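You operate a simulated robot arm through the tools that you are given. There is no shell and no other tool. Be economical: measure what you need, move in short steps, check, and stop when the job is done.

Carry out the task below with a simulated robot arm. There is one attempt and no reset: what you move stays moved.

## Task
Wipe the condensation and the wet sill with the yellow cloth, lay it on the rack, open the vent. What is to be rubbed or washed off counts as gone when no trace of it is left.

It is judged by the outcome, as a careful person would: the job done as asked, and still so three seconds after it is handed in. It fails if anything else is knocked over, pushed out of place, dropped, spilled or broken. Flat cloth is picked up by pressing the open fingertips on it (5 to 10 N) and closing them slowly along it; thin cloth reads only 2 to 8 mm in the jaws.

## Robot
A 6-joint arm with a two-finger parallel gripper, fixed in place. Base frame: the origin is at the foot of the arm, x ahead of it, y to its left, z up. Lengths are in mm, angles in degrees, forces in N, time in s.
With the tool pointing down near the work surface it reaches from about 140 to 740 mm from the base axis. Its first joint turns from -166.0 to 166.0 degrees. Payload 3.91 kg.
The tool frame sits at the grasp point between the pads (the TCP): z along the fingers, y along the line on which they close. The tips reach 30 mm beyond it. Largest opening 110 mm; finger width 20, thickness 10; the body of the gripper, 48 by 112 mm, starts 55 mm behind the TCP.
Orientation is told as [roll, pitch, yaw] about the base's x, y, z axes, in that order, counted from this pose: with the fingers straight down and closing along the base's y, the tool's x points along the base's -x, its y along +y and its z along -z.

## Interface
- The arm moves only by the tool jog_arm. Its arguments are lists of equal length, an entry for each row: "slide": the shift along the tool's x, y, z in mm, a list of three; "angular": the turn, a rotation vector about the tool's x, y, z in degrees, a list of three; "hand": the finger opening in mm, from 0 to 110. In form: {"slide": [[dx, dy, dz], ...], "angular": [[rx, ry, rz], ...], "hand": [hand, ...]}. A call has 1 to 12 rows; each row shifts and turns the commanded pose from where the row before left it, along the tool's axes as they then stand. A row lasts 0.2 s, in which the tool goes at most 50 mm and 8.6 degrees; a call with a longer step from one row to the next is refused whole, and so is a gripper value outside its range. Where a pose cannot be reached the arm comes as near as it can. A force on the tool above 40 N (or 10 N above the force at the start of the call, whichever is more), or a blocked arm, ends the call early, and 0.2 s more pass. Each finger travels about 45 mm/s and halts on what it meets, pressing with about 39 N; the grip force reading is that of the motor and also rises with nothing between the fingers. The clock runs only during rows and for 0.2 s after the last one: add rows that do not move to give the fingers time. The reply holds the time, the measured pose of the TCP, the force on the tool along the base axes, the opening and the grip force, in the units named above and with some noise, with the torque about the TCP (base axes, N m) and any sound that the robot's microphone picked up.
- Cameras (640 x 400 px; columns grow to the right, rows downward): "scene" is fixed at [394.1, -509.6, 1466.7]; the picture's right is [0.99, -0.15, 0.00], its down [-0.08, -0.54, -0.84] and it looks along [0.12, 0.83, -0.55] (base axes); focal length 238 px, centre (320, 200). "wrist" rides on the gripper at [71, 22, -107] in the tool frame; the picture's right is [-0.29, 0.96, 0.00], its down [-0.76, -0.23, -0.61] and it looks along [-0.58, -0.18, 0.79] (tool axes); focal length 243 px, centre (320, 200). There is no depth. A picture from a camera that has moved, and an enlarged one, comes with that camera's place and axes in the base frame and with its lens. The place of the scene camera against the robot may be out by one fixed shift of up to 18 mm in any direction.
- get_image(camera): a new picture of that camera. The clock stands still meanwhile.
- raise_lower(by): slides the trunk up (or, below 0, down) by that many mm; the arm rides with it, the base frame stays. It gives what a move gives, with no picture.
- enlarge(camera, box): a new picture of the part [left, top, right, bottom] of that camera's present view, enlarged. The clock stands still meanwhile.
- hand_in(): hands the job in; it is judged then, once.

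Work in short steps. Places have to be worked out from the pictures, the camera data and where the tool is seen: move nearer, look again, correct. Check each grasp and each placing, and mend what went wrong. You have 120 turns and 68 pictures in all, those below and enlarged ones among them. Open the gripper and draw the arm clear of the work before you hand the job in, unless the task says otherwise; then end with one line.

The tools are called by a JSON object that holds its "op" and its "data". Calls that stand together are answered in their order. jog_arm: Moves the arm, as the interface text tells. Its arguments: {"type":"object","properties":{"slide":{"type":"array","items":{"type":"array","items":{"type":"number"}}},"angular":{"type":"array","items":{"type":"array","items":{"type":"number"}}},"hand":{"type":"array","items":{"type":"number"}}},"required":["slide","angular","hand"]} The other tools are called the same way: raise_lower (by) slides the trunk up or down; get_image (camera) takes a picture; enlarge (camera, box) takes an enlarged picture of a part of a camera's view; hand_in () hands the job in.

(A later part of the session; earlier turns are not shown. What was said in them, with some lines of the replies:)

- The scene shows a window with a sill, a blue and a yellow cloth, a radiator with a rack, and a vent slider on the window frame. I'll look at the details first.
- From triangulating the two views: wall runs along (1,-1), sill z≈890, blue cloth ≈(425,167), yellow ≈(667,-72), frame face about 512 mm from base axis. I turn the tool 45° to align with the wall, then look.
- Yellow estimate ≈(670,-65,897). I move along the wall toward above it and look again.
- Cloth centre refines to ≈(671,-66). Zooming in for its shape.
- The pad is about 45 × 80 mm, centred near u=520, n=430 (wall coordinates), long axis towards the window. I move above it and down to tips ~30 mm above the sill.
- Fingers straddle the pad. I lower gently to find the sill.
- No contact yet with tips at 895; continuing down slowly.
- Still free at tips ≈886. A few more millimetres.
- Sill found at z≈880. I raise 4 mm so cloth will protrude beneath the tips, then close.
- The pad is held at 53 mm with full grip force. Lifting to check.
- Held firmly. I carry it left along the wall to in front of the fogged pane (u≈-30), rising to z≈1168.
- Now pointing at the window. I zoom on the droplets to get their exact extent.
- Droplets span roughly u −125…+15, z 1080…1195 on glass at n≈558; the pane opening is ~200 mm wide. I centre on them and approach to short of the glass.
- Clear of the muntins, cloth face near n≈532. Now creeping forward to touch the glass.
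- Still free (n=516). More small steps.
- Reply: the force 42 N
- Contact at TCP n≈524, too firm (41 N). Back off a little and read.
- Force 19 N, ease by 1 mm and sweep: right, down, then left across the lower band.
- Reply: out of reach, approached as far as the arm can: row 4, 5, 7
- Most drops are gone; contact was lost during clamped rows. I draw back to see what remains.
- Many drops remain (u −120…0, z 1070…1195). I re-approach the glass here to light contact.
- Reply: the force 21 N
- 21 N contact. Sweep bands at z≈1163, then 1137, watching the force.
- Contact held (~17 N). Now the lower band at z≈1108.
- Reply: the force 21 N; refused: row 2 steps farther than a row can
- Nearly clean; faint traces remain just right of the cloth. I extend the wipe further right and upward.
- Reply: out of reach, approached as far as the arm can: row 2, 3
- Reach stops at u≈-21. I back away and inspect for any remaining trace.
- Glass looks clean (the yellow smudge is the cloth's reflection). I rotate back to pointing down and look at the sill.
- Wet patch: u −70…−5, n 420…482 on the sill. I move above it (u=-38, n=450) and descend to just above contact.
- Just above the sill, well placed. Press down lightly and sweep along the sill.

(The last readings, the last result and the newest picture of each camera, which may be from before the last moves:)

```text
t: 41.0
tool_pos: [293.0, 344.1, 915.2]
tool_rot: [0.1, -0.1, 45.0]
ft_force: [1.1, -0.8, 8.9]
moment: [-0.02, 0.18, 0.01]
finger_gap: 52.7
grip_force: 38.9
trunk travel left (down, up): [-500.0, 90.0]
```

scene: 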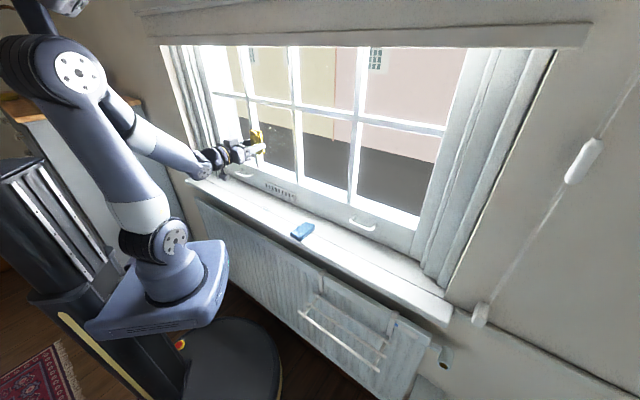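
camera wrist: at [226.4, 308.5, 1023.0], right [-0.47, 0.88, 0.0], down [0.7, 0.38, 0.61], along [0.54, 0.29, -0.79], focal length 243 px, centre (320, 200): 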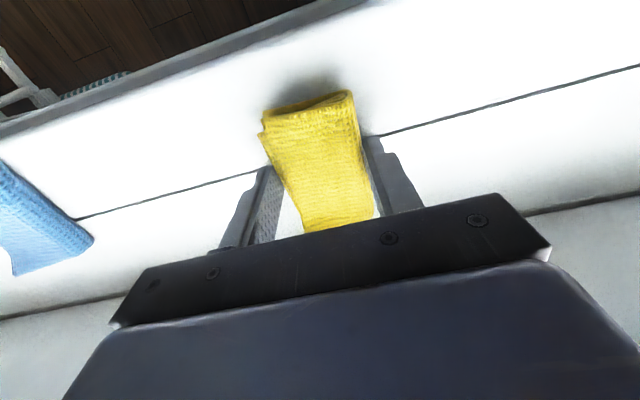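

9 N contact. Sweeping the sill along u, then shifting toward the room and sweeping again.

{"op": "jog_arm", "data": {"slide": [[0, -20, 0.7], [0, -20, 0], [0, 20, 0], [0, 20, 0], [0, 20, 0], [0, 20, 0], [16, 0, 0], [0, -20, 0], [0, -20, 0], [0, -20, 0], [0, -20, 0], [0, 0, 0]], "angular": [[0, 0, 0], [0, 0, 0], [0, 0, 0], [0, 0, 0], [0, 0, 0], [0, 0, 0], [0, 0, 0], [0, 0, 0], [0, 0, 0], [0, 0, 0], [0, 0, 0], [0, 0, 0]], "hand": [0, 0, 0, 0, 0, 0, 0, 0, 0, 0, 0, 0]}}

{"op": "jog_arm", "data": {"slide": [[-22, 0, 0], [0, 20, 0], [0, 20, 0], [0, 20, 0], [0, 20, 0], [0, 0, -20], [0, 0, -45], [0, 45, -10], [0, 45, -10], [0, 0, 0]], "angular": [[0, 0, 0], [0, 0, 0], [0, 0, 0], [0, 0, 0], [0, 0, 0], [0, 0, 0], [0, 0, 0], [0, 0, 0], [0, 0, 0], [0, 0, 0]], "hand": [0, 0, 0, 0, 0, 0, 0, 0, 0, 0]}}

{"op": "enlarge", "data": {"camera": "scene", "box": [230, 175, 310, 225]}}

{"op": "get_image", "data": {"camera": "wrist"}}

```text
t: 43.6
tool_pos: [306.4, 304.1, 913.1]
tool_rot: [0.1, 0.0, 45.2]
ft_force: [-5.5, 6.3, 22.2]
moment: [0.32, 0.25, 0.03]
finger_gap: 52.8
grip_force: 39.1
trunk travel left (down, up): [-500.0, 90.0]
```

```text
t: 44.0
tool_pos: [322.5, 317.3, 913.0]
tool_rot: [0.0, 0.0, 45.0]
ft_force: [-3.0, -4.4, 18.0]
moment: [0.0, 0.21, 0.07]
finger_gap: 52.4
grip_force: 38.7
trunk travel left (down, up): [-500.0, 90.0]
stopped in row 2: the force on the tool passed its limit at 41 N (the readings are from after the stop); the commanded pose is now the measured one
```

```text
8.00 times, centred on (270, 200) of scene
camera zoom: at [394.1, -509.6, 1466.7], right [0.99, -0.15, 0.0], down [-0.08, -0.54, -0.84], along [0.12, 0.83, -0.55], focal length 1905 px, centre (720, 200)
```

zoom: 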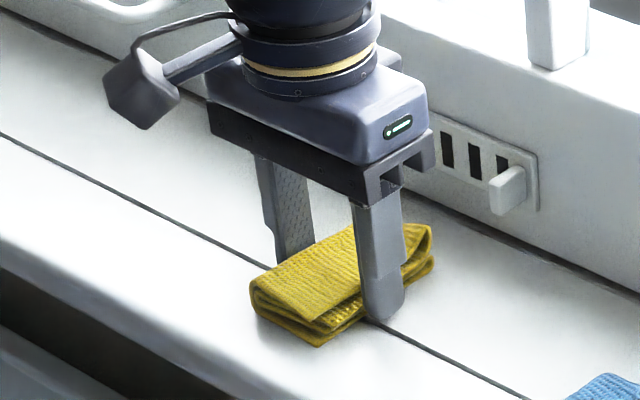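

```text
30 pictures are left
camera wrist: at [257.2, 281.1, 1021.0], right [-0.47, 0.88, 0.0], down [0.7, 0.37, 0.61], along [0.54, 0.29, -0.79], focal length 243 px, centre (320, 200)
```

wrist: 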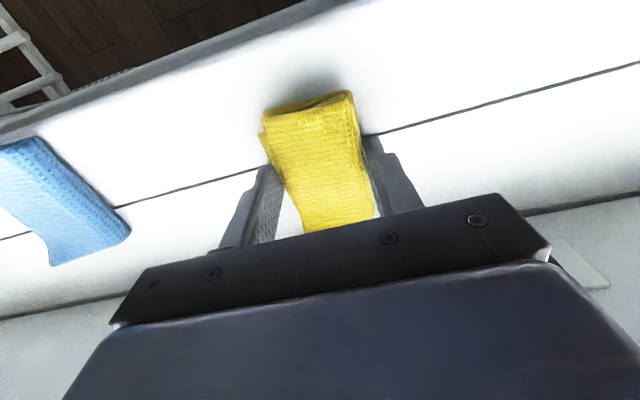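

Pressure had crept up; I ease 1 mm, finish the sweep to the left, then lift and look.

{"op": "jog_arm", "data": {"slide": [[-6, 0, -1], [0, 20, 0], [0, 20, 0], [0, 20, 0], [0, 20, 0], [0, 0, -20], [0, 0, -45], [0, 40, -15], [0, 40, -15], [0, 0, 0]], "angular": [[0, 0, 0], [0, 0, 0], [0, 0, 0], [0, 0, 0], [0, 0, 0], [0, 0, 0], [0, 0, 0], [0, 0, 0], [0, 0, 0], [0, 0, 0]], "hand": [0, 0, 0, 0, 0, 0, 0, 0, 0, 0]}}

{"op": "enlarge", "data": {"camera": "scene", "box": [230, 175, 310, 225]}}

{"op": "enlarge", "data": {"camera": "wrist", "box": [80, 60, 400, 260]}}

```text
t: 46.2
tool_pos: [212.6, 435.7, 1008.7]
tool_rot: [-0.1, 0.3, 44.9]
ft_force: [-0.3, 0.3, -0.3]
moment: [-0.01, -0.03, -0.03]
finger_gap: 52.9
grip_force: 38.9
trunk travel left (down, up): [-500.0, 90.0]
```

```text
8.00 times, centred on (270, 200) of scene
camera zoom: at [394.1, -509.6, 1466.7], right [0.99, -0.15, 0.0], down [-0.08, -0.54, -0.84], along [0.12, 0.83, -0.55], focal length 1905 px, centre (720, 200)
```

zoom: 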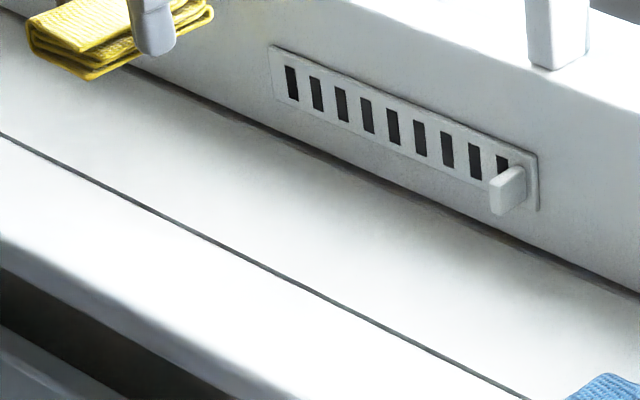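

```text
2.00 times, centred on (240, 160) of wrist
camera zoom: at [148.1, 400.2, 1115.6], right [-0.47, 0.88, 0.0], down [0.7, 0.38, 0.6], along [0.53, 0.28, -0.8], focal length 485 px, centre (480, 280)
```

zoom: 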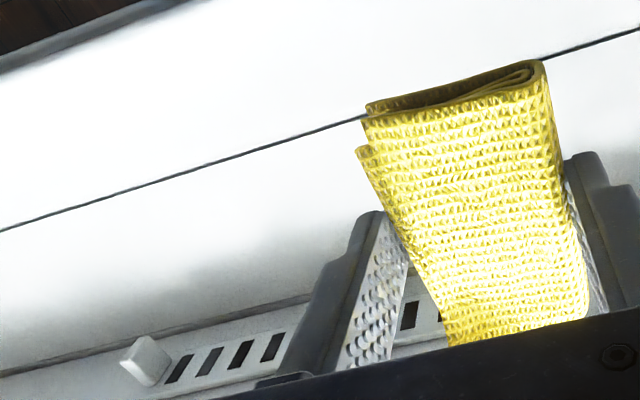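

Sill is dry. Checking the glass once more from the scene camera, now that the cloth's reflection has moved.

{"op": "enlarge", "data": {"camera": "scene", "box": [240, 95, 320, 185]}}

{"op": "enlarge", "data": {"camera": "scene", "box": [280, 270, 400, 380]}}

```text
4.44 times, centred on (280, 140) of scene
camera zoom: at [394.1, -509.6, 1466.7], right [0.99, -0.15, 0.0], down [-0.08, -0.54, -0.84], along [0.12, 0.83, -0.55], focal length 1058 px, centre (498, 467)
```

zoom: 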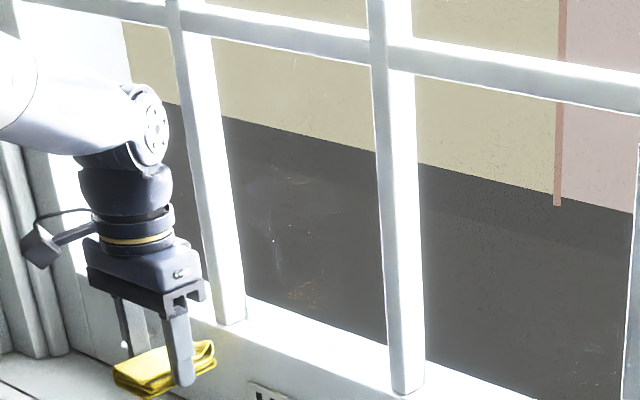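

```text
3.64 times, centred on (340, 325) of scene
camera zoom: at [394.1, -509.6, 1466.7], right [0.99, -0.15, 0.0], down [-0.08, -0.54, -0.84], along [0.12, 0.83, -0.55], focal length 866 px, centre (247, -254)
```

zoom: 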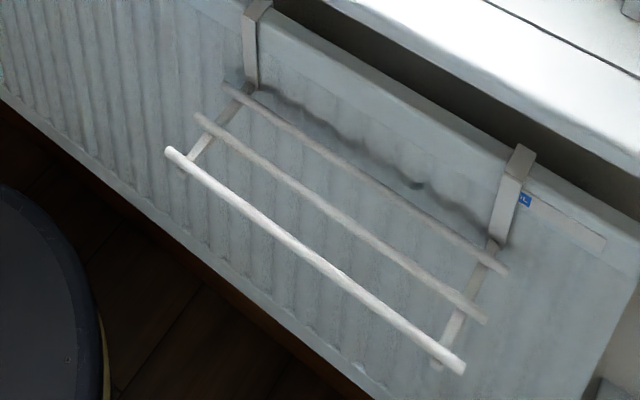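

There are faint specks in the pane; zooming closer.

{"op": "enlarge", "data": {"camera": "scene", "box": [266, 118, 314, 168]}}

```text
8.00 times, centred on (290, 143) of scene
camera zoom: at [394.1, -509.6, 1466.7], right [0.99, -0.15, 0.0], down [-0.08, -0.54, -0.84], along [0.12, 0.83, -0.55], focal length 1905 px, centre (560, 656)
```

zoom: 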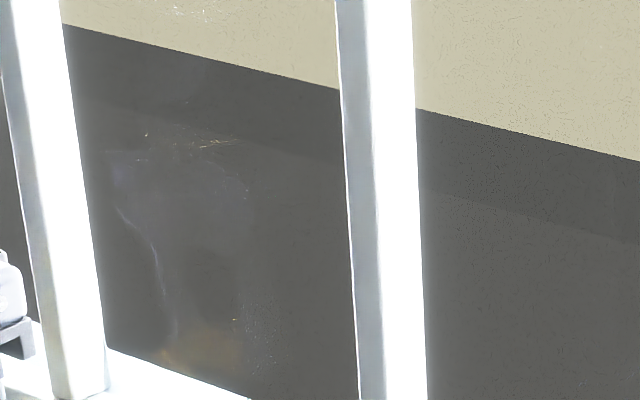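

Those are reflections of the arm; no drops remain. Next I travel to above the rack (u≈500, n≈300) for a closer look.

{"op": "jog_arm", "data": {"slide": [[40, -20, -5], [40, -20, -5], [40, -20, 0], [38, -30, 0], [0, -48, 0], [0, -48, 0], [0, -48, 0], [0, -48, 0], [0, -48, 0], [0, -48, 0], [0, -48, 0], [0, -48, 0]], "angular": [[0, 0, 0], [0, 0, 0], [0, 0, 0], [0, 0, 0], [0, 0, 0], [0, 0, 0], [0, 0, 0], [0, 0, 0], [0, 0, 0], [0, 0, 0], [0, 0, 0], [0, 0, 0]], "hand": [0, 0, 0, 0, 0, 0, 0, 0, 0, 0, 0, 0]}}

{"op": "jog_arm", "data": {"slide": [[0, -48, 0], [0, -48, 0], [0, -48, 0], [0, 0, 0]], "angular": [[0, 0, 0], [0, 0, 0], [0, 0, 0], [0, 0, 0]], "hand": [0, 0, 0, 0]}}

{"op": "get_image", "data": {"camera": "wrist"}}

```text
t: 48.8
tool_pos: [438.2, -12.1, 1020.4]
tool_rot: [0.0, 0.4, 45.0]
ft_force: [0.1, 0.0, -0.5]
moment: [0.02, -0.01, -0.01]
finger_gap: 52.9
grip_force: 39.2
trunk travel left (down, up): [-500.0, 90.0]
```

```text
t: 49.8
tool_pos: [539.0, -114.1, 1020.9]
tool_rot: [0.0, 0.1, 44.9]
ft_force: [0.5, -0.5, -1.2]
moment: [0.03, 0.01, 0.03]
finger_gap: 52.6
grip_force: 38.8
trunk travel left (down, up): [-500.0, 90.0]
```

```text
24 pictures are left
camera wrist: at [474.6, -149.9, 1128.0], right [-0.47, 0.88, 0.0], down [0.7, 0.38, 0.6], along [0.53, 0.28, -0.8], focal length 243 px, centre (320, 200)
```

wrist: 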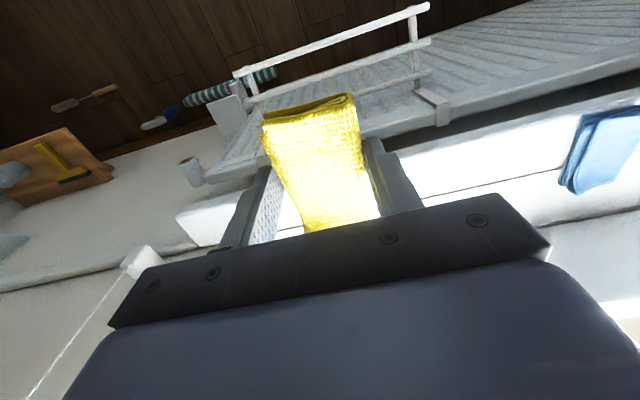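

Rack rods worked out at n≈263, 308, 355, z≈672, u 285–592. I'll rest the pad across the front and middle rods (centre n≈286, u≈440). I align above and lower the trunk by 200.

{"op": "jog_arm", "data": {"slide": [[14, 21, 0], [0, 0, 0]], "angular": [[0, 0, 0], [0, 0, 0]], "hand": [0, 0]}}

{"op": "raise_lower", "data": {"by": -200}}

{"op": "get_image", "data": {"camera": "scene"}}

{"op": "get_image", "data": {"camera": "wrist"}}

```text
t: 50.4
tool_pos: [513.7, -108.1, 1021.8]
tool_rot: [-0.1, 0.2, 44.9]
ft_force: [-0.6, -0.6, -0.8]
moment: [0.0, -0.03, -0.01]
finger_gap: 52.7
grip_force: 38.8
trunk travel left (down, up): [-500.0, 90.0]
```

```text
t: 52.6
tool_pos: [513.7, -109.2, 820.0]
tool_rot: [-0.1, 0.2, 45.0]
ft_force: [-0.2, -0.1, -0.9]
moment: [0.02, -0.01, -0.02]
finger_gap: 52.4
grip_force: 38.8
trunk travel left (down, up): [-300.0, 290.0]
```

```text
23 pictures are left
```

scene: 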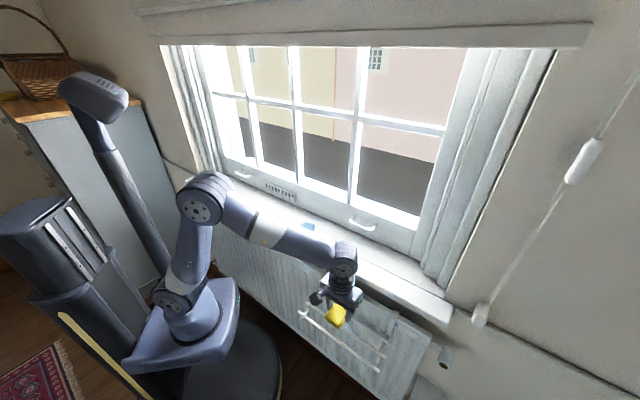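

```text
22 pictures are left
camera wrist: at [449.1, -144.3, 929.0], right [-0.47, 0.88, 0.0], down [0.7, 0.38, 0.61], along [0.53, 0.28, -0.8], focal length 243 px, centre (320, 200)
```

wrist: 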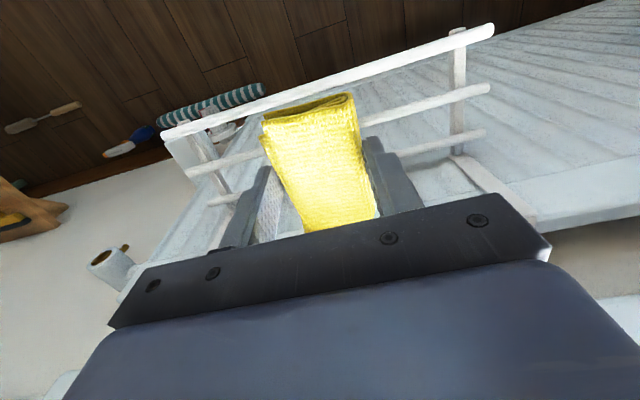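

Geometry confirmed: front rod n≈260, middle n≈310, z 672–695; TCP n=286 centred between. I descend, slow near the end.

{"op": "jog_arm", "data": {"slide": [[0, 0, 25], [0, 0, 25], [0, 0, 20], [0, 0, 4], [0, 0, 3], [0, 0, 3], [0, 0, 3], [0, 0, 3], [0, 0, 0]], "angular": [[0, 0, 0], [0, 0, 0], [0, 0, 0], [0, 0, 0], [0, 0, 0], [0, 0, 0], [0, 0, 0], [0, 0, 0], [0, 0, 0]], "hand": [0, 0, 0, 0, 0, 0, 0, 0, 0]}}

{"op": "get_image", "data": {"camera": "wrist"}}

{"op": "enlarge", "data": {"camera": "scene", "box": [280, 260, 408, 340]}}

```text
t: 54.5
tool_pos: [513.9, -107.5, 740.6]
tool_rot: [-0.6, -0.2, 45.0]
ft_force: [-8.1, 1.2, 21.0]
moment: [0.47, 0.17, 0.15]
finger_gap: 52.7
grip_force: 39.2
trunk travel left (down, up): [-300.0, 290.0]
stopped in row 9: the force on the tool passed its limit at 42 N (the readings are from after the stop); the commanded pose is now the measured one
```

```text
21 pictures are left
camera wrist: at [449.2, -144.3, 847.5], right [-0.47, 0.88, -0.01], down [0.7, 0.38, 0.61], along [0.54, 0.28, -0.79], focal length 243 px, centre (320, 200)
```

wrist: 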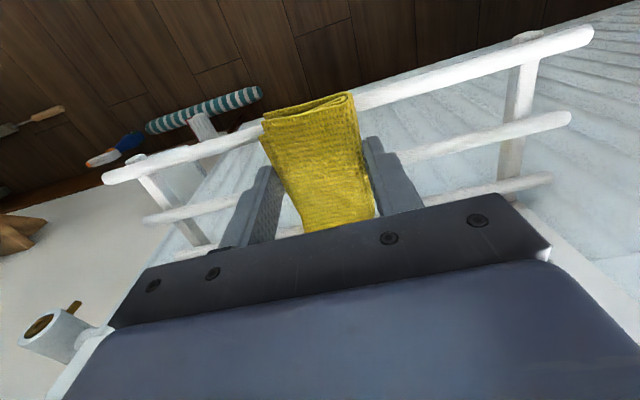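

```text
5.00 times, centred on (344, 300) of scene
camera zoom: at [394.1, -509.6, 1466.7], right [0.99, -0.15, 0.0], down [-0.08, -0.54, -0.84], along [0.12, 0.83, -0.55], focal length 1191 px, centre (200, -300)
```

zoom: 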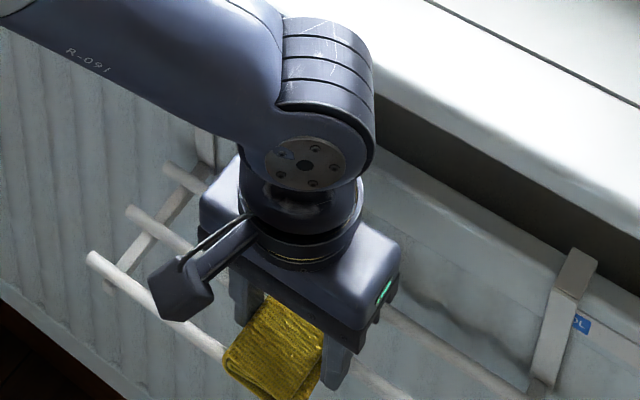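

The pad touches the rods (TCP z≈741, both rods visible under it). I ease the pressure before releasing.

{"op": "jog_arm", "data": {"slide": [[0, 0, -1.5], [0, 0, 0], [0, 0, 0]], "angular": [[0, 0, 0], [0, 0, 0], [0, 0, 0]], "hand": [0, 0, 0]}}

{"op": "enlarge", "data": {"camera": "wrist", "box": [200, 60, 440, 210]}}

```text
t: 55.3
tool_pos: [515.4, -108.9, 740.2]
tool_rot: [-0.4, 0.1, 44.9]
ft_force: [-2.7, 0.1, 15.2]
moment: [0.24, 0.03, 0.04]
finger_gap: 53.0
grip_force: 39.1
trunk travel left (down, up): [-300.0, 290.0]
```

```text
2.67 times, centred on (320, 135) of wrist
camera zoom: at [449.9, -144.4, 847.5], right [-0.47, 0.88, -0.01], down [0.7, 0.38, 0.61], along [0.54, 0.28, -0.79], focal length 647 px, centre (320, 373)
```

zoom: 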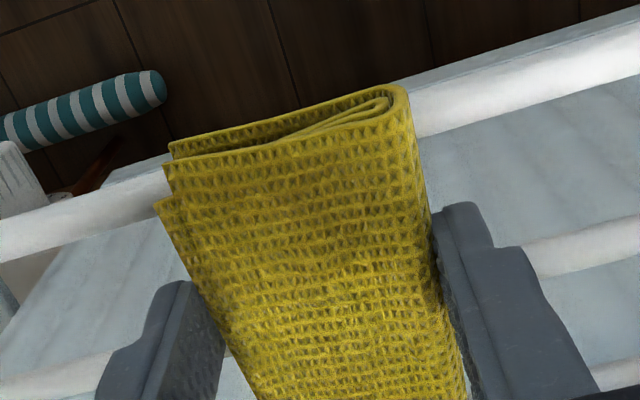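

Good seating: pad centre (n≈287) lies between front rod (259) and middle rod (305). Ease a bit more and open.

{"op": "jog_arm", "data": {"slide": [[0, 0, -1.5], [0, 0, 0], [0, 0, 0], [0, 0, 0], [0, 0, 0], [0, 0, 0], [0, 0, 0]], "angular": [[0, 0, 0], [0, 0, 0], [0, 0, 0], [0, 0, 0], [0, 0, 0], [0, 0, 0], [0, 0, 0]], "hand": [0, 20, 40, 56, 64, 76, 76]}}

{"op": "jog_arm", "data": {"slide": [[0, 0, -5], [0, 0, -15], [0, 0, -30], [0, 0, -40], [0, 0, 0]], "angular": [[0, 0, 0], [0, 0, 0], [0, 0, 0], [0, 0, 0], [0, 0, 0]], "hand": [76, 76, 76, 76, 76]}}

{"op": "get_image", "data": {"camera": "wrist"}}

```text
t: 56.9
tool_pos: [516.4, -108.7, 742.4]
tool_rot: [-0.3, 0.0, 45.0]
ft_force: [0.1, -0.6, 0.5]
moment: [0.0, 0.0, -0.05]
finger_gap: 75.9
grip_force: 0.0
trunk travel left (down, up): [-300.0, 290.0]
```

```text
t: 58.1
tool_pos: [515.4, -108.8, 831.4]
tool_rot: [-0.5, 0.0, 45.0]
ft_force: [0.1, -0.2, -0.8]
moment: [-0.03, -0.02, 0.01]
finger_gap: 76.1
grip_force: 0.1
trunk travel left (down, up): [-300.0, 290.0]
```

```text
18 pictures are left
camera wrist: at [450.0, -143.9, 940.1], right [-0.47, 0.88, -0.01], down [0.7, 0.38, 0.61], along [0.54, 0.28, -0.79], focal length 243 px, centre (320, 200)
```

wrist: 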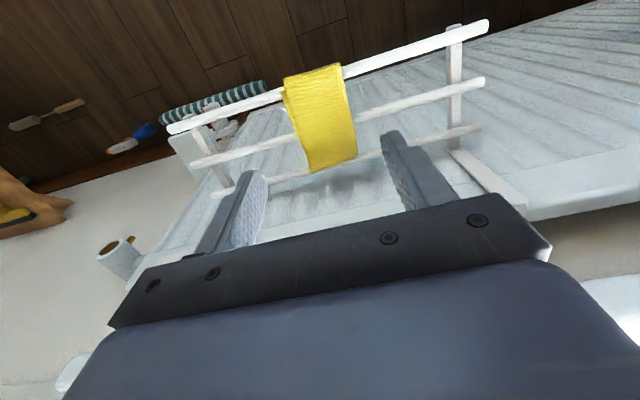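

The cloth rests properly on the rods. Now I raise the trunk again and go to the vent slider at u≈76 for a close look.

{"op": "raise_lower", "data": {"by": 200}}

{"op": "jog_arm", "data": {"slide": [[-15, 40, 0], [-15, 40, 0], [-15, 40, 0], [-15, 40, 0], [-15, 40, 0], [-15, 40, 0], [-15, 40, 0], [-15, 40, 0], [-15, 40, 0], [0, 0, 0]], "angular": [[0, 0, 0], [0, 0, 0], [0, 0, 0], [0, 0, 0], [0, 0, 0], [0, 0, 0], [0, 0, 0], [0, 0, 0], [0, 0, 0], [0, 0, 0]], "hand": [76, 76, 76, 76, 76, 76, 76, 76, 76, 76]}}

{"op": "enlarge", "data": {"camera": "wrist", "box": [200, 60, 480, 235]}}

{"op": "enlarge", "data": {"camera": "scene", "box": [260, 175, 308, 205]}}

```text
t: 60.3
tool_pos: [516.2, -108.1, 1032.7]
tool_rot: [-0.3, 0.1, 45.0]
ft_force: [0.0, -0.2, -0.1]
moment: [-0.03, -0.02, 0.01]
finger_gap: 76.1
grip_force: 0.2
trunk travel left (down, up): [-500.0, 90.0]
```

```text
t: 62.5
tool_pos: [356.2, 242.0, 1030.9]
tool_rot: [-0.4, 0.2, 45.0]
ft_force: [-0.9, 0.1, -0.4]
moment: [-0.02, 0.0, 0.0]
finger_gap: 76.0
grip_force: 0.0
trunk travel left (down, up): [-500.0, 90.0]
```

```text
2.29 times, centred on (340, 148) of wrist
camera zoom: at [290.9, 206.8, 1137.5], right [-0.47, 0.88, -0.01], down [0.7, 0.38, 0.61], along [0.54, 0.28, -0.79], focal length 555 px, centre (274, 320)
```

zoom: 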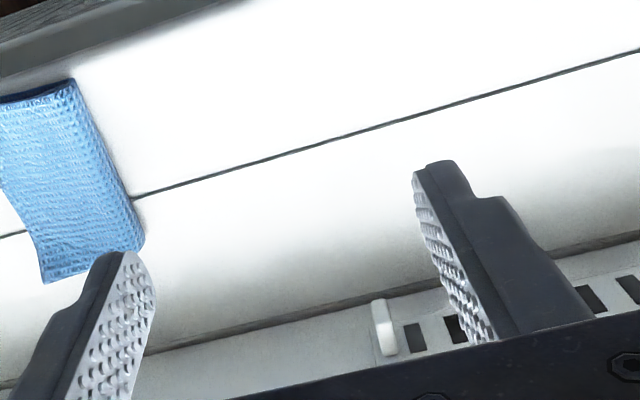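

```text
13.33 times, centred on (284, 190) of scene
camera zoom: at [394.1, -509.6, 1466.7], right [0.99, -0.15, 0.0], down [-0.08, -0.54, -0.84], along [0.12, 0.83, -0.55], focal length 3176 px, centre (800, 333)
```

zoom: 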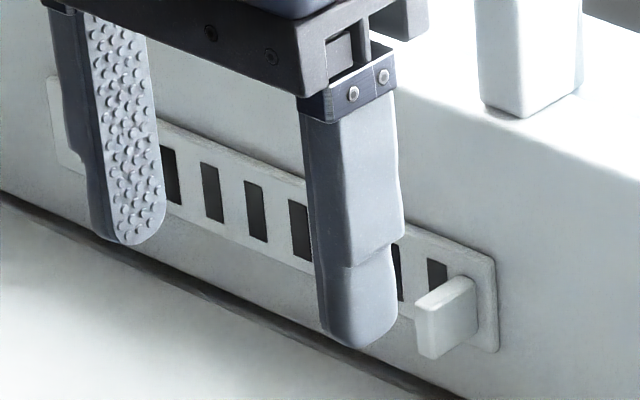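

The knob is at about u≈59, n≈505, z≈940. I align in u, tilt the tool 45° toward the window and approach part-way with fingers open.

{"op": "jog_arm", "data": {"slide": [[0, 11, 7], [0, 11, 7], [0, 0, 0], [0, 0, 0], [0, 0, 0], [0, 0, 0], [0, 0, 0], [0, 0, 0], [0, 0, 25], [0, 0, 20], [0, 0, 0]], "angular": [[0, 0, 0], [0, 0, 0], [0, -7.5, 0], [0, -7.5, 0], [0, -7.5, 0], [0, -7.5, 0], [0, -7.5, 0], [0, -7.5, 0], [0, 0, 0], [0, 0, 0], [0, 0, 0]], "hand": [76, 76, 76, 76, 76, 76, 76, 76, 76, 76, 76]}}

{"op": "get_image", "data": {"camera": "wrist"}}

{"op": "enlarge", "data": {"camera": "scene", "box": [240, 165, 320, 215]}}

```text
t: 64.9
tool_pos: [355.1, 277.6, 989.3]
tool_rot: [0.6, -41.9, 45.3]
ft_force: [0.1, 0.0, -0.5]
moment: [-0.01, 0.01, 0.03]
finger_gap: 75.9
grip_force: 0.1
out of reach, approached as far as the arm can: row 8, 10
trunk travel left (down, up): [-500.0, 90.0]
```

```text
15 pictures are left
camera wrist: at [253.8, 202.5, 1022.0], right [-0.53, 0.82, 0.2], down [0.28, -0.05, 0.96], along [0.8, 0.57, -0.2], focal length 243 px, centre (320, 200)
```

wrist: 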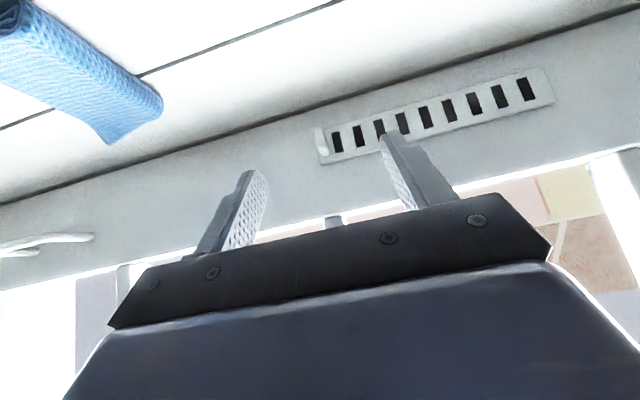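

```text
8.00 times, centred on (280, 190) of scene
camera zoom: at [394.1, -509.6, 1466.7], right [0.99, -0.15, 0.0], down [-0.08, -0.54, -0.84], along [0.12, 0.83, -0.55], focal length 1905 px, centre (640, 280)
```

zoom: 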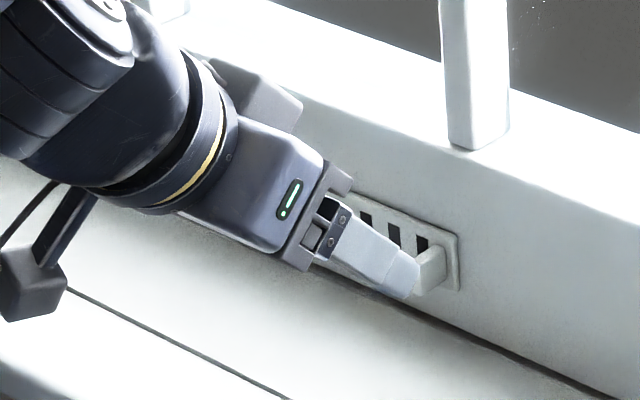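

The arm can't hold the 45° tilt further in; I reduce the tilt to 25° (enough clearance) and move around the knob (u=57, z≈941).

{"op": "jog_arm", "data": {"slide": [[0, 0, 0], [0, 0, 0], [-7, -1, 15], [-7, -1, 15], [-7, 0, 10], [0, 0, 0]], "angular": [[0, 8.5, 0], [0, 8.5, 0], [0, 0, 0], [0, 0, 0], [0, 0, 0], [0, 0, 0]], "hand": [76, 76, 76, 70, 60, 60]}}

{"op": "enlarge", "data": {"camera": "wrist", "box": [200, 60, 440, 210]}}

{"op": "enlarge", "data": {"camera": "scene", "box": [260, 175, 308, 205]}}

```text
t: 66.3
tool_pos: [369.7, 325.2, 968.1]
tool_rot: [5.8, -32.5, 46.3]
ft_force: [-0.1, 0.1, 0.1]
moment: [0.0, -0.01, 0.0]
finger_gap: 59.8
grip_force: 0.1
out of reach, approached as far as the arm can: row 1, 2
trunk travel left (down, up): [-500.0, 90.0]
```

```text
2.67 times, centred on (320, 135) of wrist
camera zoom: at [280.1, 245.8, 1022.9], right [-0.56, 0.8, 0.24], down [0.44, 0.04, 0.9], along [0.71, 0.6, -0.37], focal length 647 px, centre (320, 373)
```

zoom: 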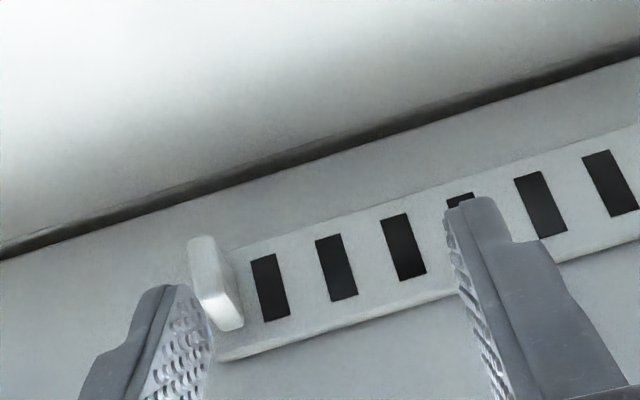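

```text
13.33 times, centred on (284, 190) of scene
camera zoom: at [394.1, -509.6, 1466.7], right [0.99, -0.15, 0.0], down [-0.08, -0.54, -0.84], along [0.12, 0.83, -0.55], focal length 3176 px, centre (800, 333)
```

zoom: 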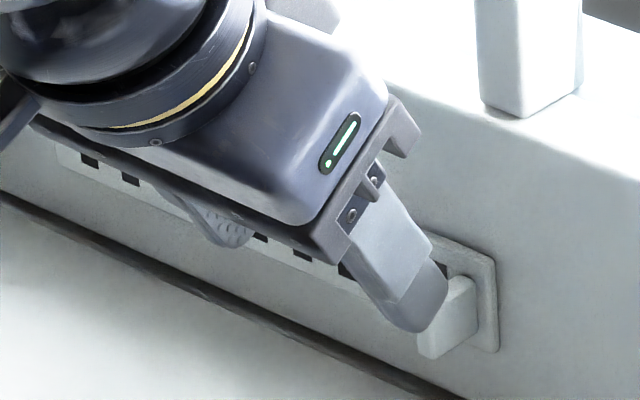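

The arm drifted to u≈31 with a small roll, so a finger is in front of the knob. I back off along the tool, undo the roll and lessen the tilt, then check the pose.

{"op": "jog_arm", "data": {"slide": [[0, 0, -25], [0, 0, -20], [0, 0, 0], [0, 0, 0]], "angular": [[0, 0, 0], [5.8, 0, 0], [0, 7.5, 0], [0, 0, 0]], "hand": [60, 60, 60, 60]}}

```text
t: 67.3
tool_pos: [357.3, 304.4, 1006.6]
tool_rot: [0.1, -24.9, 46.3]
ft_force: [0.1, -0.5, -0.8]
moment: [-0.01, 0.01, 0.01]
finger_gap: 60.0
grip_force: 0.1
trunk travel left (down, up): [-500.0, 90.0]
```

Pose recovered. Shift right to u=56, then advance along the tool axis.

{"op": "jog_arm", "data": {"slide": [[0, -10, 0], [0, -9, 0], [0, 0, 15], [0, 0, 15], [0, 0, 0]], "angular": [[0, 0, 0], [0, 0, 0], [0, 0, 0], [0, 0, 0], [0, 0, 0]], "hand": [60, 60, 60, 60, 60]}}

```text
t: 68.5
tool_pos: [378.5, 299.1, 980.7]
tool_rot: [0.1, -25.1, 46.4]
ft_force: [-0.1, 0.4, 0.2]
moment: [0.02, -0.02, -0.01]
finger_gap: 60.1
grip_force: 0.0
trunk travel left (down, up): [-500.0, 90.0]
```

On track (u=56, n=479, z=981). Advance 24 mm more.

{"op": "jog_arm", "data": {"slide": [[0, 0, 10], [0, 0, 8], [0, 0, 6], [0, 0, 0]], "angular": [[0, 0, 0], [0, 0, 0], [0, 0, 0], [0, 0, 0]], "hand": [60, 60, 60, 60]}}

{"op": "enlarge", "data": {"camera": "wrist", "box": [200, 60, 440, 210]}}

{"op": "enlarge", "data": {"camera": "scene", "box": [268, 175, 316, 205]}}

```text
t: 69.5
tool_pos: [385.1, 307.7, 958.6]
tool_rot: [0.0, -25.0, 46.2]
ft_force: [0.2, -0.5, 0.1]
moment: [-0.02, 0.0, 0.02]
finger_gap: 60.3
grip_force: 0.0
trunk travel left (down, up): [-500.0, 90.0]
```

```text
2.67 times, centred on (320, 135) of wrist
camera zoom: at [295.0, 242.0, 1025.1], right [-0.51, 0.85, 0.12], down [0.46, 0.15, 0.87], along [0.72, 0.5, -0.47], focal length 647 px, centre (320, 373)
```

zoom: 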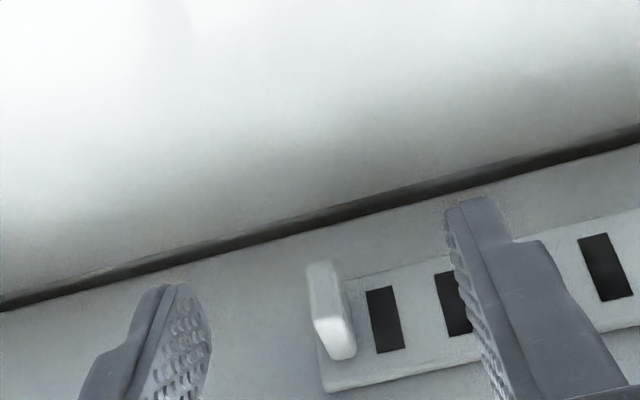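

```text
13.33 times, centred on (292, 190) of scene
camera zoom: at [394.1, -509.6, 1466.7], right [0.99, -0.15, 0.0], down [-0.08, -0.54, -0.84], along [0.12, 0.83, -0.55], focal length 3176 px, centre (693, 333)
```

zoom: 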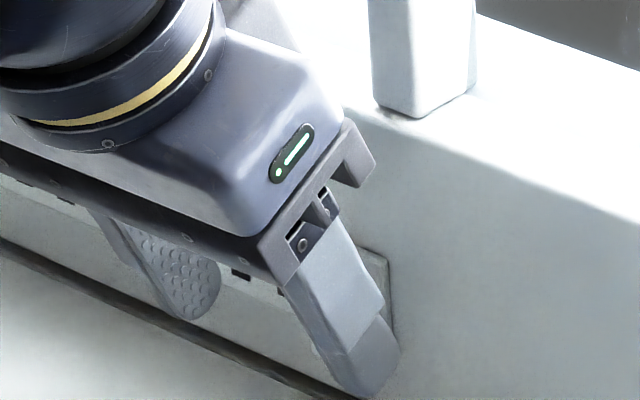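

Knob is between the fingers. Nudge 4 mm toward the frame, then close on it.

{"op": "jog_arm", "data": {"slide": [[-2, 0, 1], [-2, 0, 1], [0, 0, 0], [0, 0, 0], [0, 0, 0], [0, 0, 0], [0, 0, 0], [0, 0, 0], [0, 0, 0], [0, 0, 0]], "angular": [[0, 0, 0], [0, 0, 0], [0, 0, 0], [0, 0, 0], [0, 0, 0], [0, 0, 0], [0, 0, 0], [0, 0, 0], [0, 0, 0], [0, 0, 0]], "hand": [60, 60, 50, 40, 30, 20, 10, 5, 5, 5]}}

```text
t: 71.7
tool_pos: [388.3, 309.6, 960.0]
tool_rot: [0.0, -25.0, 46.3]
ft_force: [7.1, -7.1, 0.2]
moment: [-0.11, -0.16, -0.18]
finger_gap: 7.2
grip_force: 44.2
trunk travel left (down, up): [-500.0, 90.0]
```

Knob gripped (7 mm). Slide it left in small steps, watching the force.

{"op": "jog_arm", "data": {"slide": [[0, 3, 0], [0, 3, 0], [0, 3, 0], [0, 3, 0], [0, 3, 0], [0, 0, 0]], "angular": [[0, 0, 0], [0, 0, 0], [0, 0, 0], [0, 0, 0], [0, 0, 0], [0, 0, 0]], "hand": [5, 5, 5, 5, 5, 5]}}

{"op": "enlarge", "data": {"camera": "wrist", "box": [200, 60, 440, 210]}}

```text
t: 72.4
tool_pos: [388.6, 309.2, 958.0]
tool_rot: [0.1, -25.1, 45.8]
ft_force: [55.6, -54.9, -2.1]
moment: [-3.07, -2.19, -2.88]
finger_gap: 7.5
grip_force: 45.2
trunk travel left (down, up): [-500.0, 90.0]
stopped in row 3: the force on the tool passed its limit at 46 N (the readings are from after the stop); the commanded pose is now the measured one
```

```text
2.67 times, centred on (320, 135) of wrist
camera zoom: at [297.9, 244.9, 1025.3], right [-0.5, 0.86, 0.12], down [0.47, 0.15, 0.87], along [0.73, 0.5, -0.47], focal length 647 px, centre (320, 373)
```

zoom: 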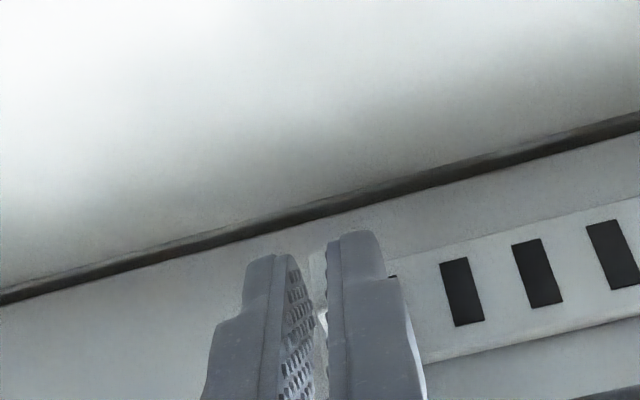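

The knob resists leftward motion (≈55–78 N), so I don't force it. I relieve the load and try gently the other way.

{"op": "jog_arm", "data": {"slide": [[0, -3, 0], [0, -2, 0], [0, 0, 0]], "angular": [[0, 0, 0], [0, 0, 0], [0, 0, 0]], "hand": [5, 5, 5]}}

```text
t: 73.2
tool_pos: [388.9, 309.4, 958.9]
tool_rot: [0.0, -24.9, 46.2]
ft_force: [16.6, -18.3, -6.3]
moment: [-0.41, -0.36, -0.51]
finger_gap: 6.9
grip_force: 44.7
trunk travel left (down, up): [-500.0, 90.0]
```

{"op": "jog_arm", "data": {"slide": [[0, -2, 0], [0, -2, 0], [0, -2, 0], [0, 0, 0]], "angular": [[0, 0, 0], [0, 0, 0], [0, 0, 0], [0, 0, 0]], "hand": [5, 5, 5, 5]}}

```text
t: 74.2
tool_pos: [392.6, 306.3, 958.9]
tool_rot: [-0.1, -24.9, 46.1]
ft_force: [-2.7, -4.2, -7.0]
moment: [-0.42, 0.4, -0.05]
finger_gap: 6.9
grip_force: 45.1
trunk travel left (down, up): [-500.0, 90.0]
```

It moves right freely (u 56→61, little force). Continue sliding right.

{"op": "jog_arm", "data": {"slide": [[0, -3, 0], [0, -3, 0], [0, -3, 0], [0, -3, 0], [0, 0, 0]], "angular": [[0, 0, 0], [0, 0, 0], [0, 0, 0], [0, 0, 0], [0, 0, 0]], "hand": [5, 5, 5, 5, 5]}}

{"op": "enlarge", "data": {"camera": "wrist", "box": [200, 60, 440, 210]}}

```text
t: 75.4
tool_pos: [402.8, 297.3, 959.0]
tool_rot: [-0.1, -25.1, 46.1]
ft_force: [-6.0, -7.0, -4.8]
moment: [-0.38, 0.42, 0.0]
finger_gap: 6.9
grip_force: 44.5
trunk travel left (down, up): [-500.0, 90.0]
```

```text
2.67 times, centred on (320, 135) of wrist
camera zoom: at [310.5, 232.2, 1025.5], right [-0.51, 0.85, 0.12], down [0.46, 0.15, 0.87], along [0.73, 0.5, -0.47], focal length 647 px, centre (320, 373)
```

zoom: 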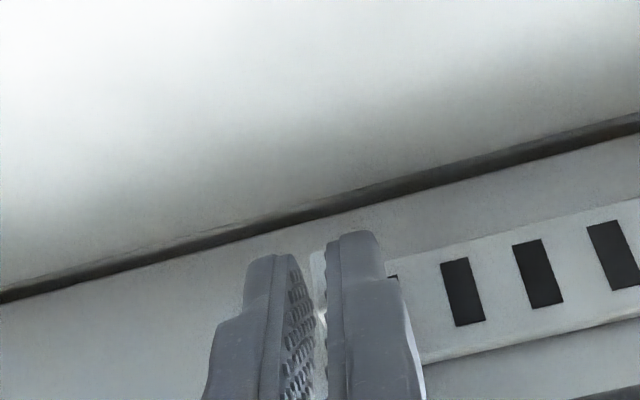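

The slotted plate moves with the knob; it's the slider. I continue right until it stops, easing slightly off the frame.

{"op": "jog_arm", "data": {"slide": [[0.5, -3, 0], [0.2, -3, 0], [0.2, -3, 0], [0.2, -3, 0], [0.2, -3, 0], [0.2, -3, 0], [0, 0, 0]], "angular": [[0, 0, 0], [0, 0, 0], [0, 0, 0], [0, 0, 0], [0, 0, 0], [0, 0, 0], [0, 0, 0]], "hand": [5, 5, 5, 5, 5, 5, 5]}}

```text
t: 77.0
tool_pos: [411.8, 285.8, 957.9]
tool_rot: [-0.2, -25.0, 46.2]
ft_force: [-14.7, 13.2, 2.2]
moment: [0.49, 0.23, 0.34]
finger_gap: 6.8
grip_force: 45.2
trunk travel left (down, up): [-500.0, 90.0]
```

An end stop at u≈89 (20 N). I relax 3 mm of command and open the fingers.

{"op": "jog_arm", "data": {"slide": [[0, 2, 0], [0, 0, 0], [0, 0, 0], [0, 0, 0], [0, 0, 0], [0, 0, 0]], "angular": [[0, 0, 0], [0, 0, 0], [0, 0, 0], [0, 0, 0], [0, 0, 0], [0, 0, 0]], "hand": [5, 5, 20, 40, 55, 55]}}

{"op": "jog_arm", "data": {"slide": [[5, 0, -10], [10, 0, -25], [10, 10, -35], [20, 30, -30], [20, 40, -10], [20, 40, -10], [20, 40, 0], [0, 0, 0]], "angular": [[0, 0, 0], [0, 0, 0], [0, 8, 0], [0, 8, 0], [0, 8, 0], [0, 0, 0], [0, 0, 0], [0, 0, 0]], "hand": [55, 55, 60, 60, 60, 60, 60, 60]}}

{"op": "enlarge", "data": {"camera": "scene", "box": [250, 170, 330, 220]}}

```text
t: 78.4
tool_pos: [411.6, 286.6, 959.1]
tool_rot: [0.0, -25.0, 46.2]
ft_force: [-0.3, 0.4, -0.7]
moment: [-0.01, 0.02, 0.01]
finger_gap: 55.0
grip_force: 0.0
trunk travel left (down, up): [-500.0, 90.0]
```

```text
t: 80.2
tool_pos: [199.0, 295.0, 1048.1]
tool_rot: [-0.1, -1.0, 46.2]
ft_force: [0.7, 0.6, 0.0]
moment: [0.01, 0.01, 0.03]
finger_gap: 60.0
grip_force: 0.0
trunk travel left (down, up): [-500.0, 90.0]
```

```text
8.00 times, centred on (290, 195) of scene
camera zoom: at [394.1, -509.6, 1466.7], right [0.99, -0.15, 0.0], down [-0.08, -0.54, -0.84], along [0.12, 0.83, -0.55], focal length 1905 px, centre (560, 240)
```

zoom: 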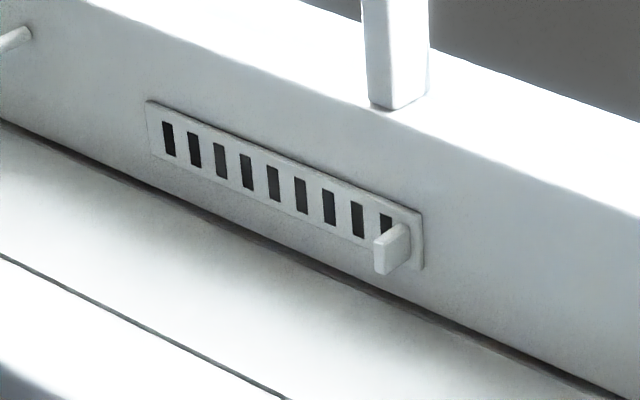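

The vent plate has travelled to its other end stop. Final overview of pane, sill, rack.

{"op": "enlarge", "data": {"camera": "scene", "box": [230, 90, 342, 160]}}

{"op": "enlarge", "data": {"camera": "scene", "box": [270, 200, 462, 320]}}

{"op": "get_image", "data": {"camera": "scene"}}

```text
5.71 times, centred on (286, 125) of scene
camera zoom: at [394.1, -509.6, 1466.7], right [0.99, -0.15, 0.0], down [-0.08, -0.54, -0.84], along [0.12, 0.83, -0.55], focal length 1361 px, centre (514, 629)
```

zoom: 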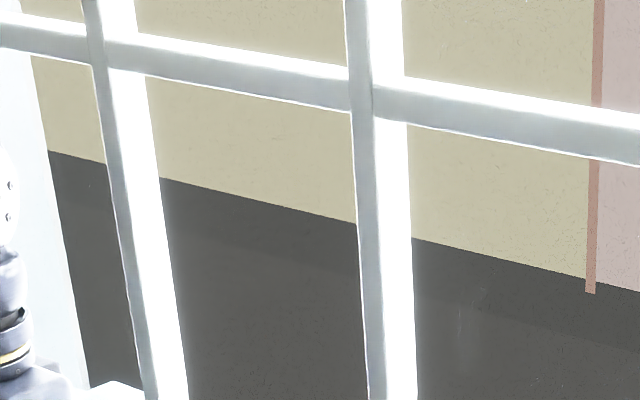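

```text
3.33 times, centred on (366, 260) of scene
camera zoom: at [394.1, -509.6, 1466.7], right [0.99, -0.15, 0.0], down [-0.08, -0.54, -0.84], along [0.12, 0.83, -0.55], focal length 794 px, centre (167, 0)
```

zoom: 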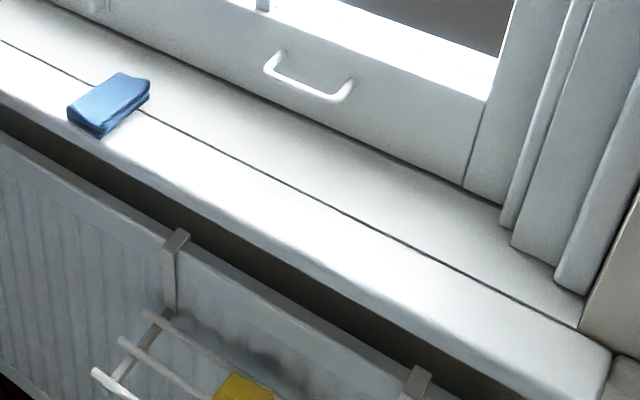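

```text
4 pictures are left
```

scene: 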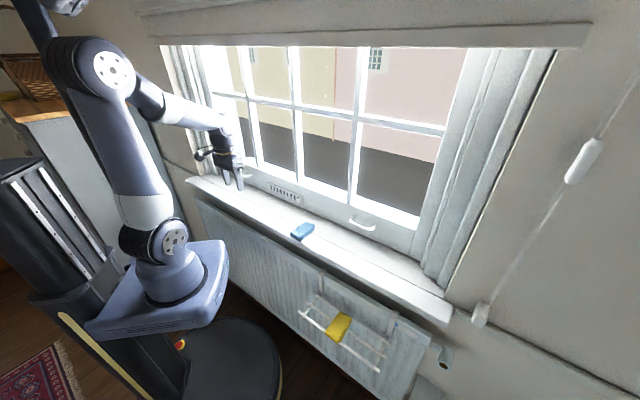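

Pane clear, sill dry, cloth on rack, blue cloth untouched. One last look at the lower pane and the sill's cleaned spot.

{"op": "enlarge", "data": {"camera": "scene", "box": [235, 125, 331, 215]}}

```text
4.44 times, centred on (283, 170) of scene
camera zoom: at [394.1, -509.6, 1466.7], right [0.99, -0.15, 0.0], down [-0.08, -0.54, -0.84], along [0.12, 0.83, -0.55], focal length 1058 px, centre (484, 333)
```

zoom: 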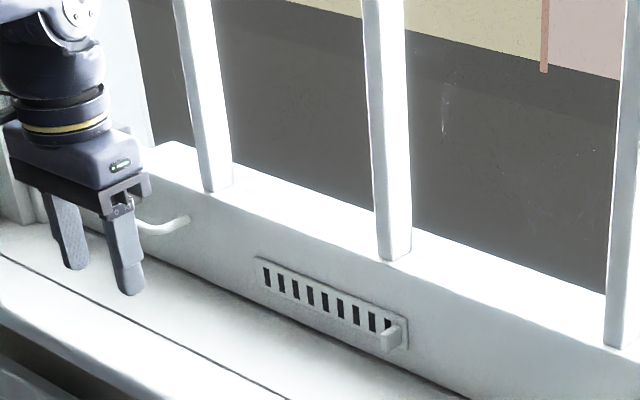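

Everything is clean and the gripper is open and clear of the work; handing in.

{"op": "hand_in", "data": {}}

```text
The job is handed in.
```

The condensation and the wet sill are wiped with no trace left in the final pictures, and the yellow cloth lies across the rack's front and middle rods. I slid the vent right to its end stop and take that as open; its slots look dark at both ends of travel, so the pictures can't confirm it.
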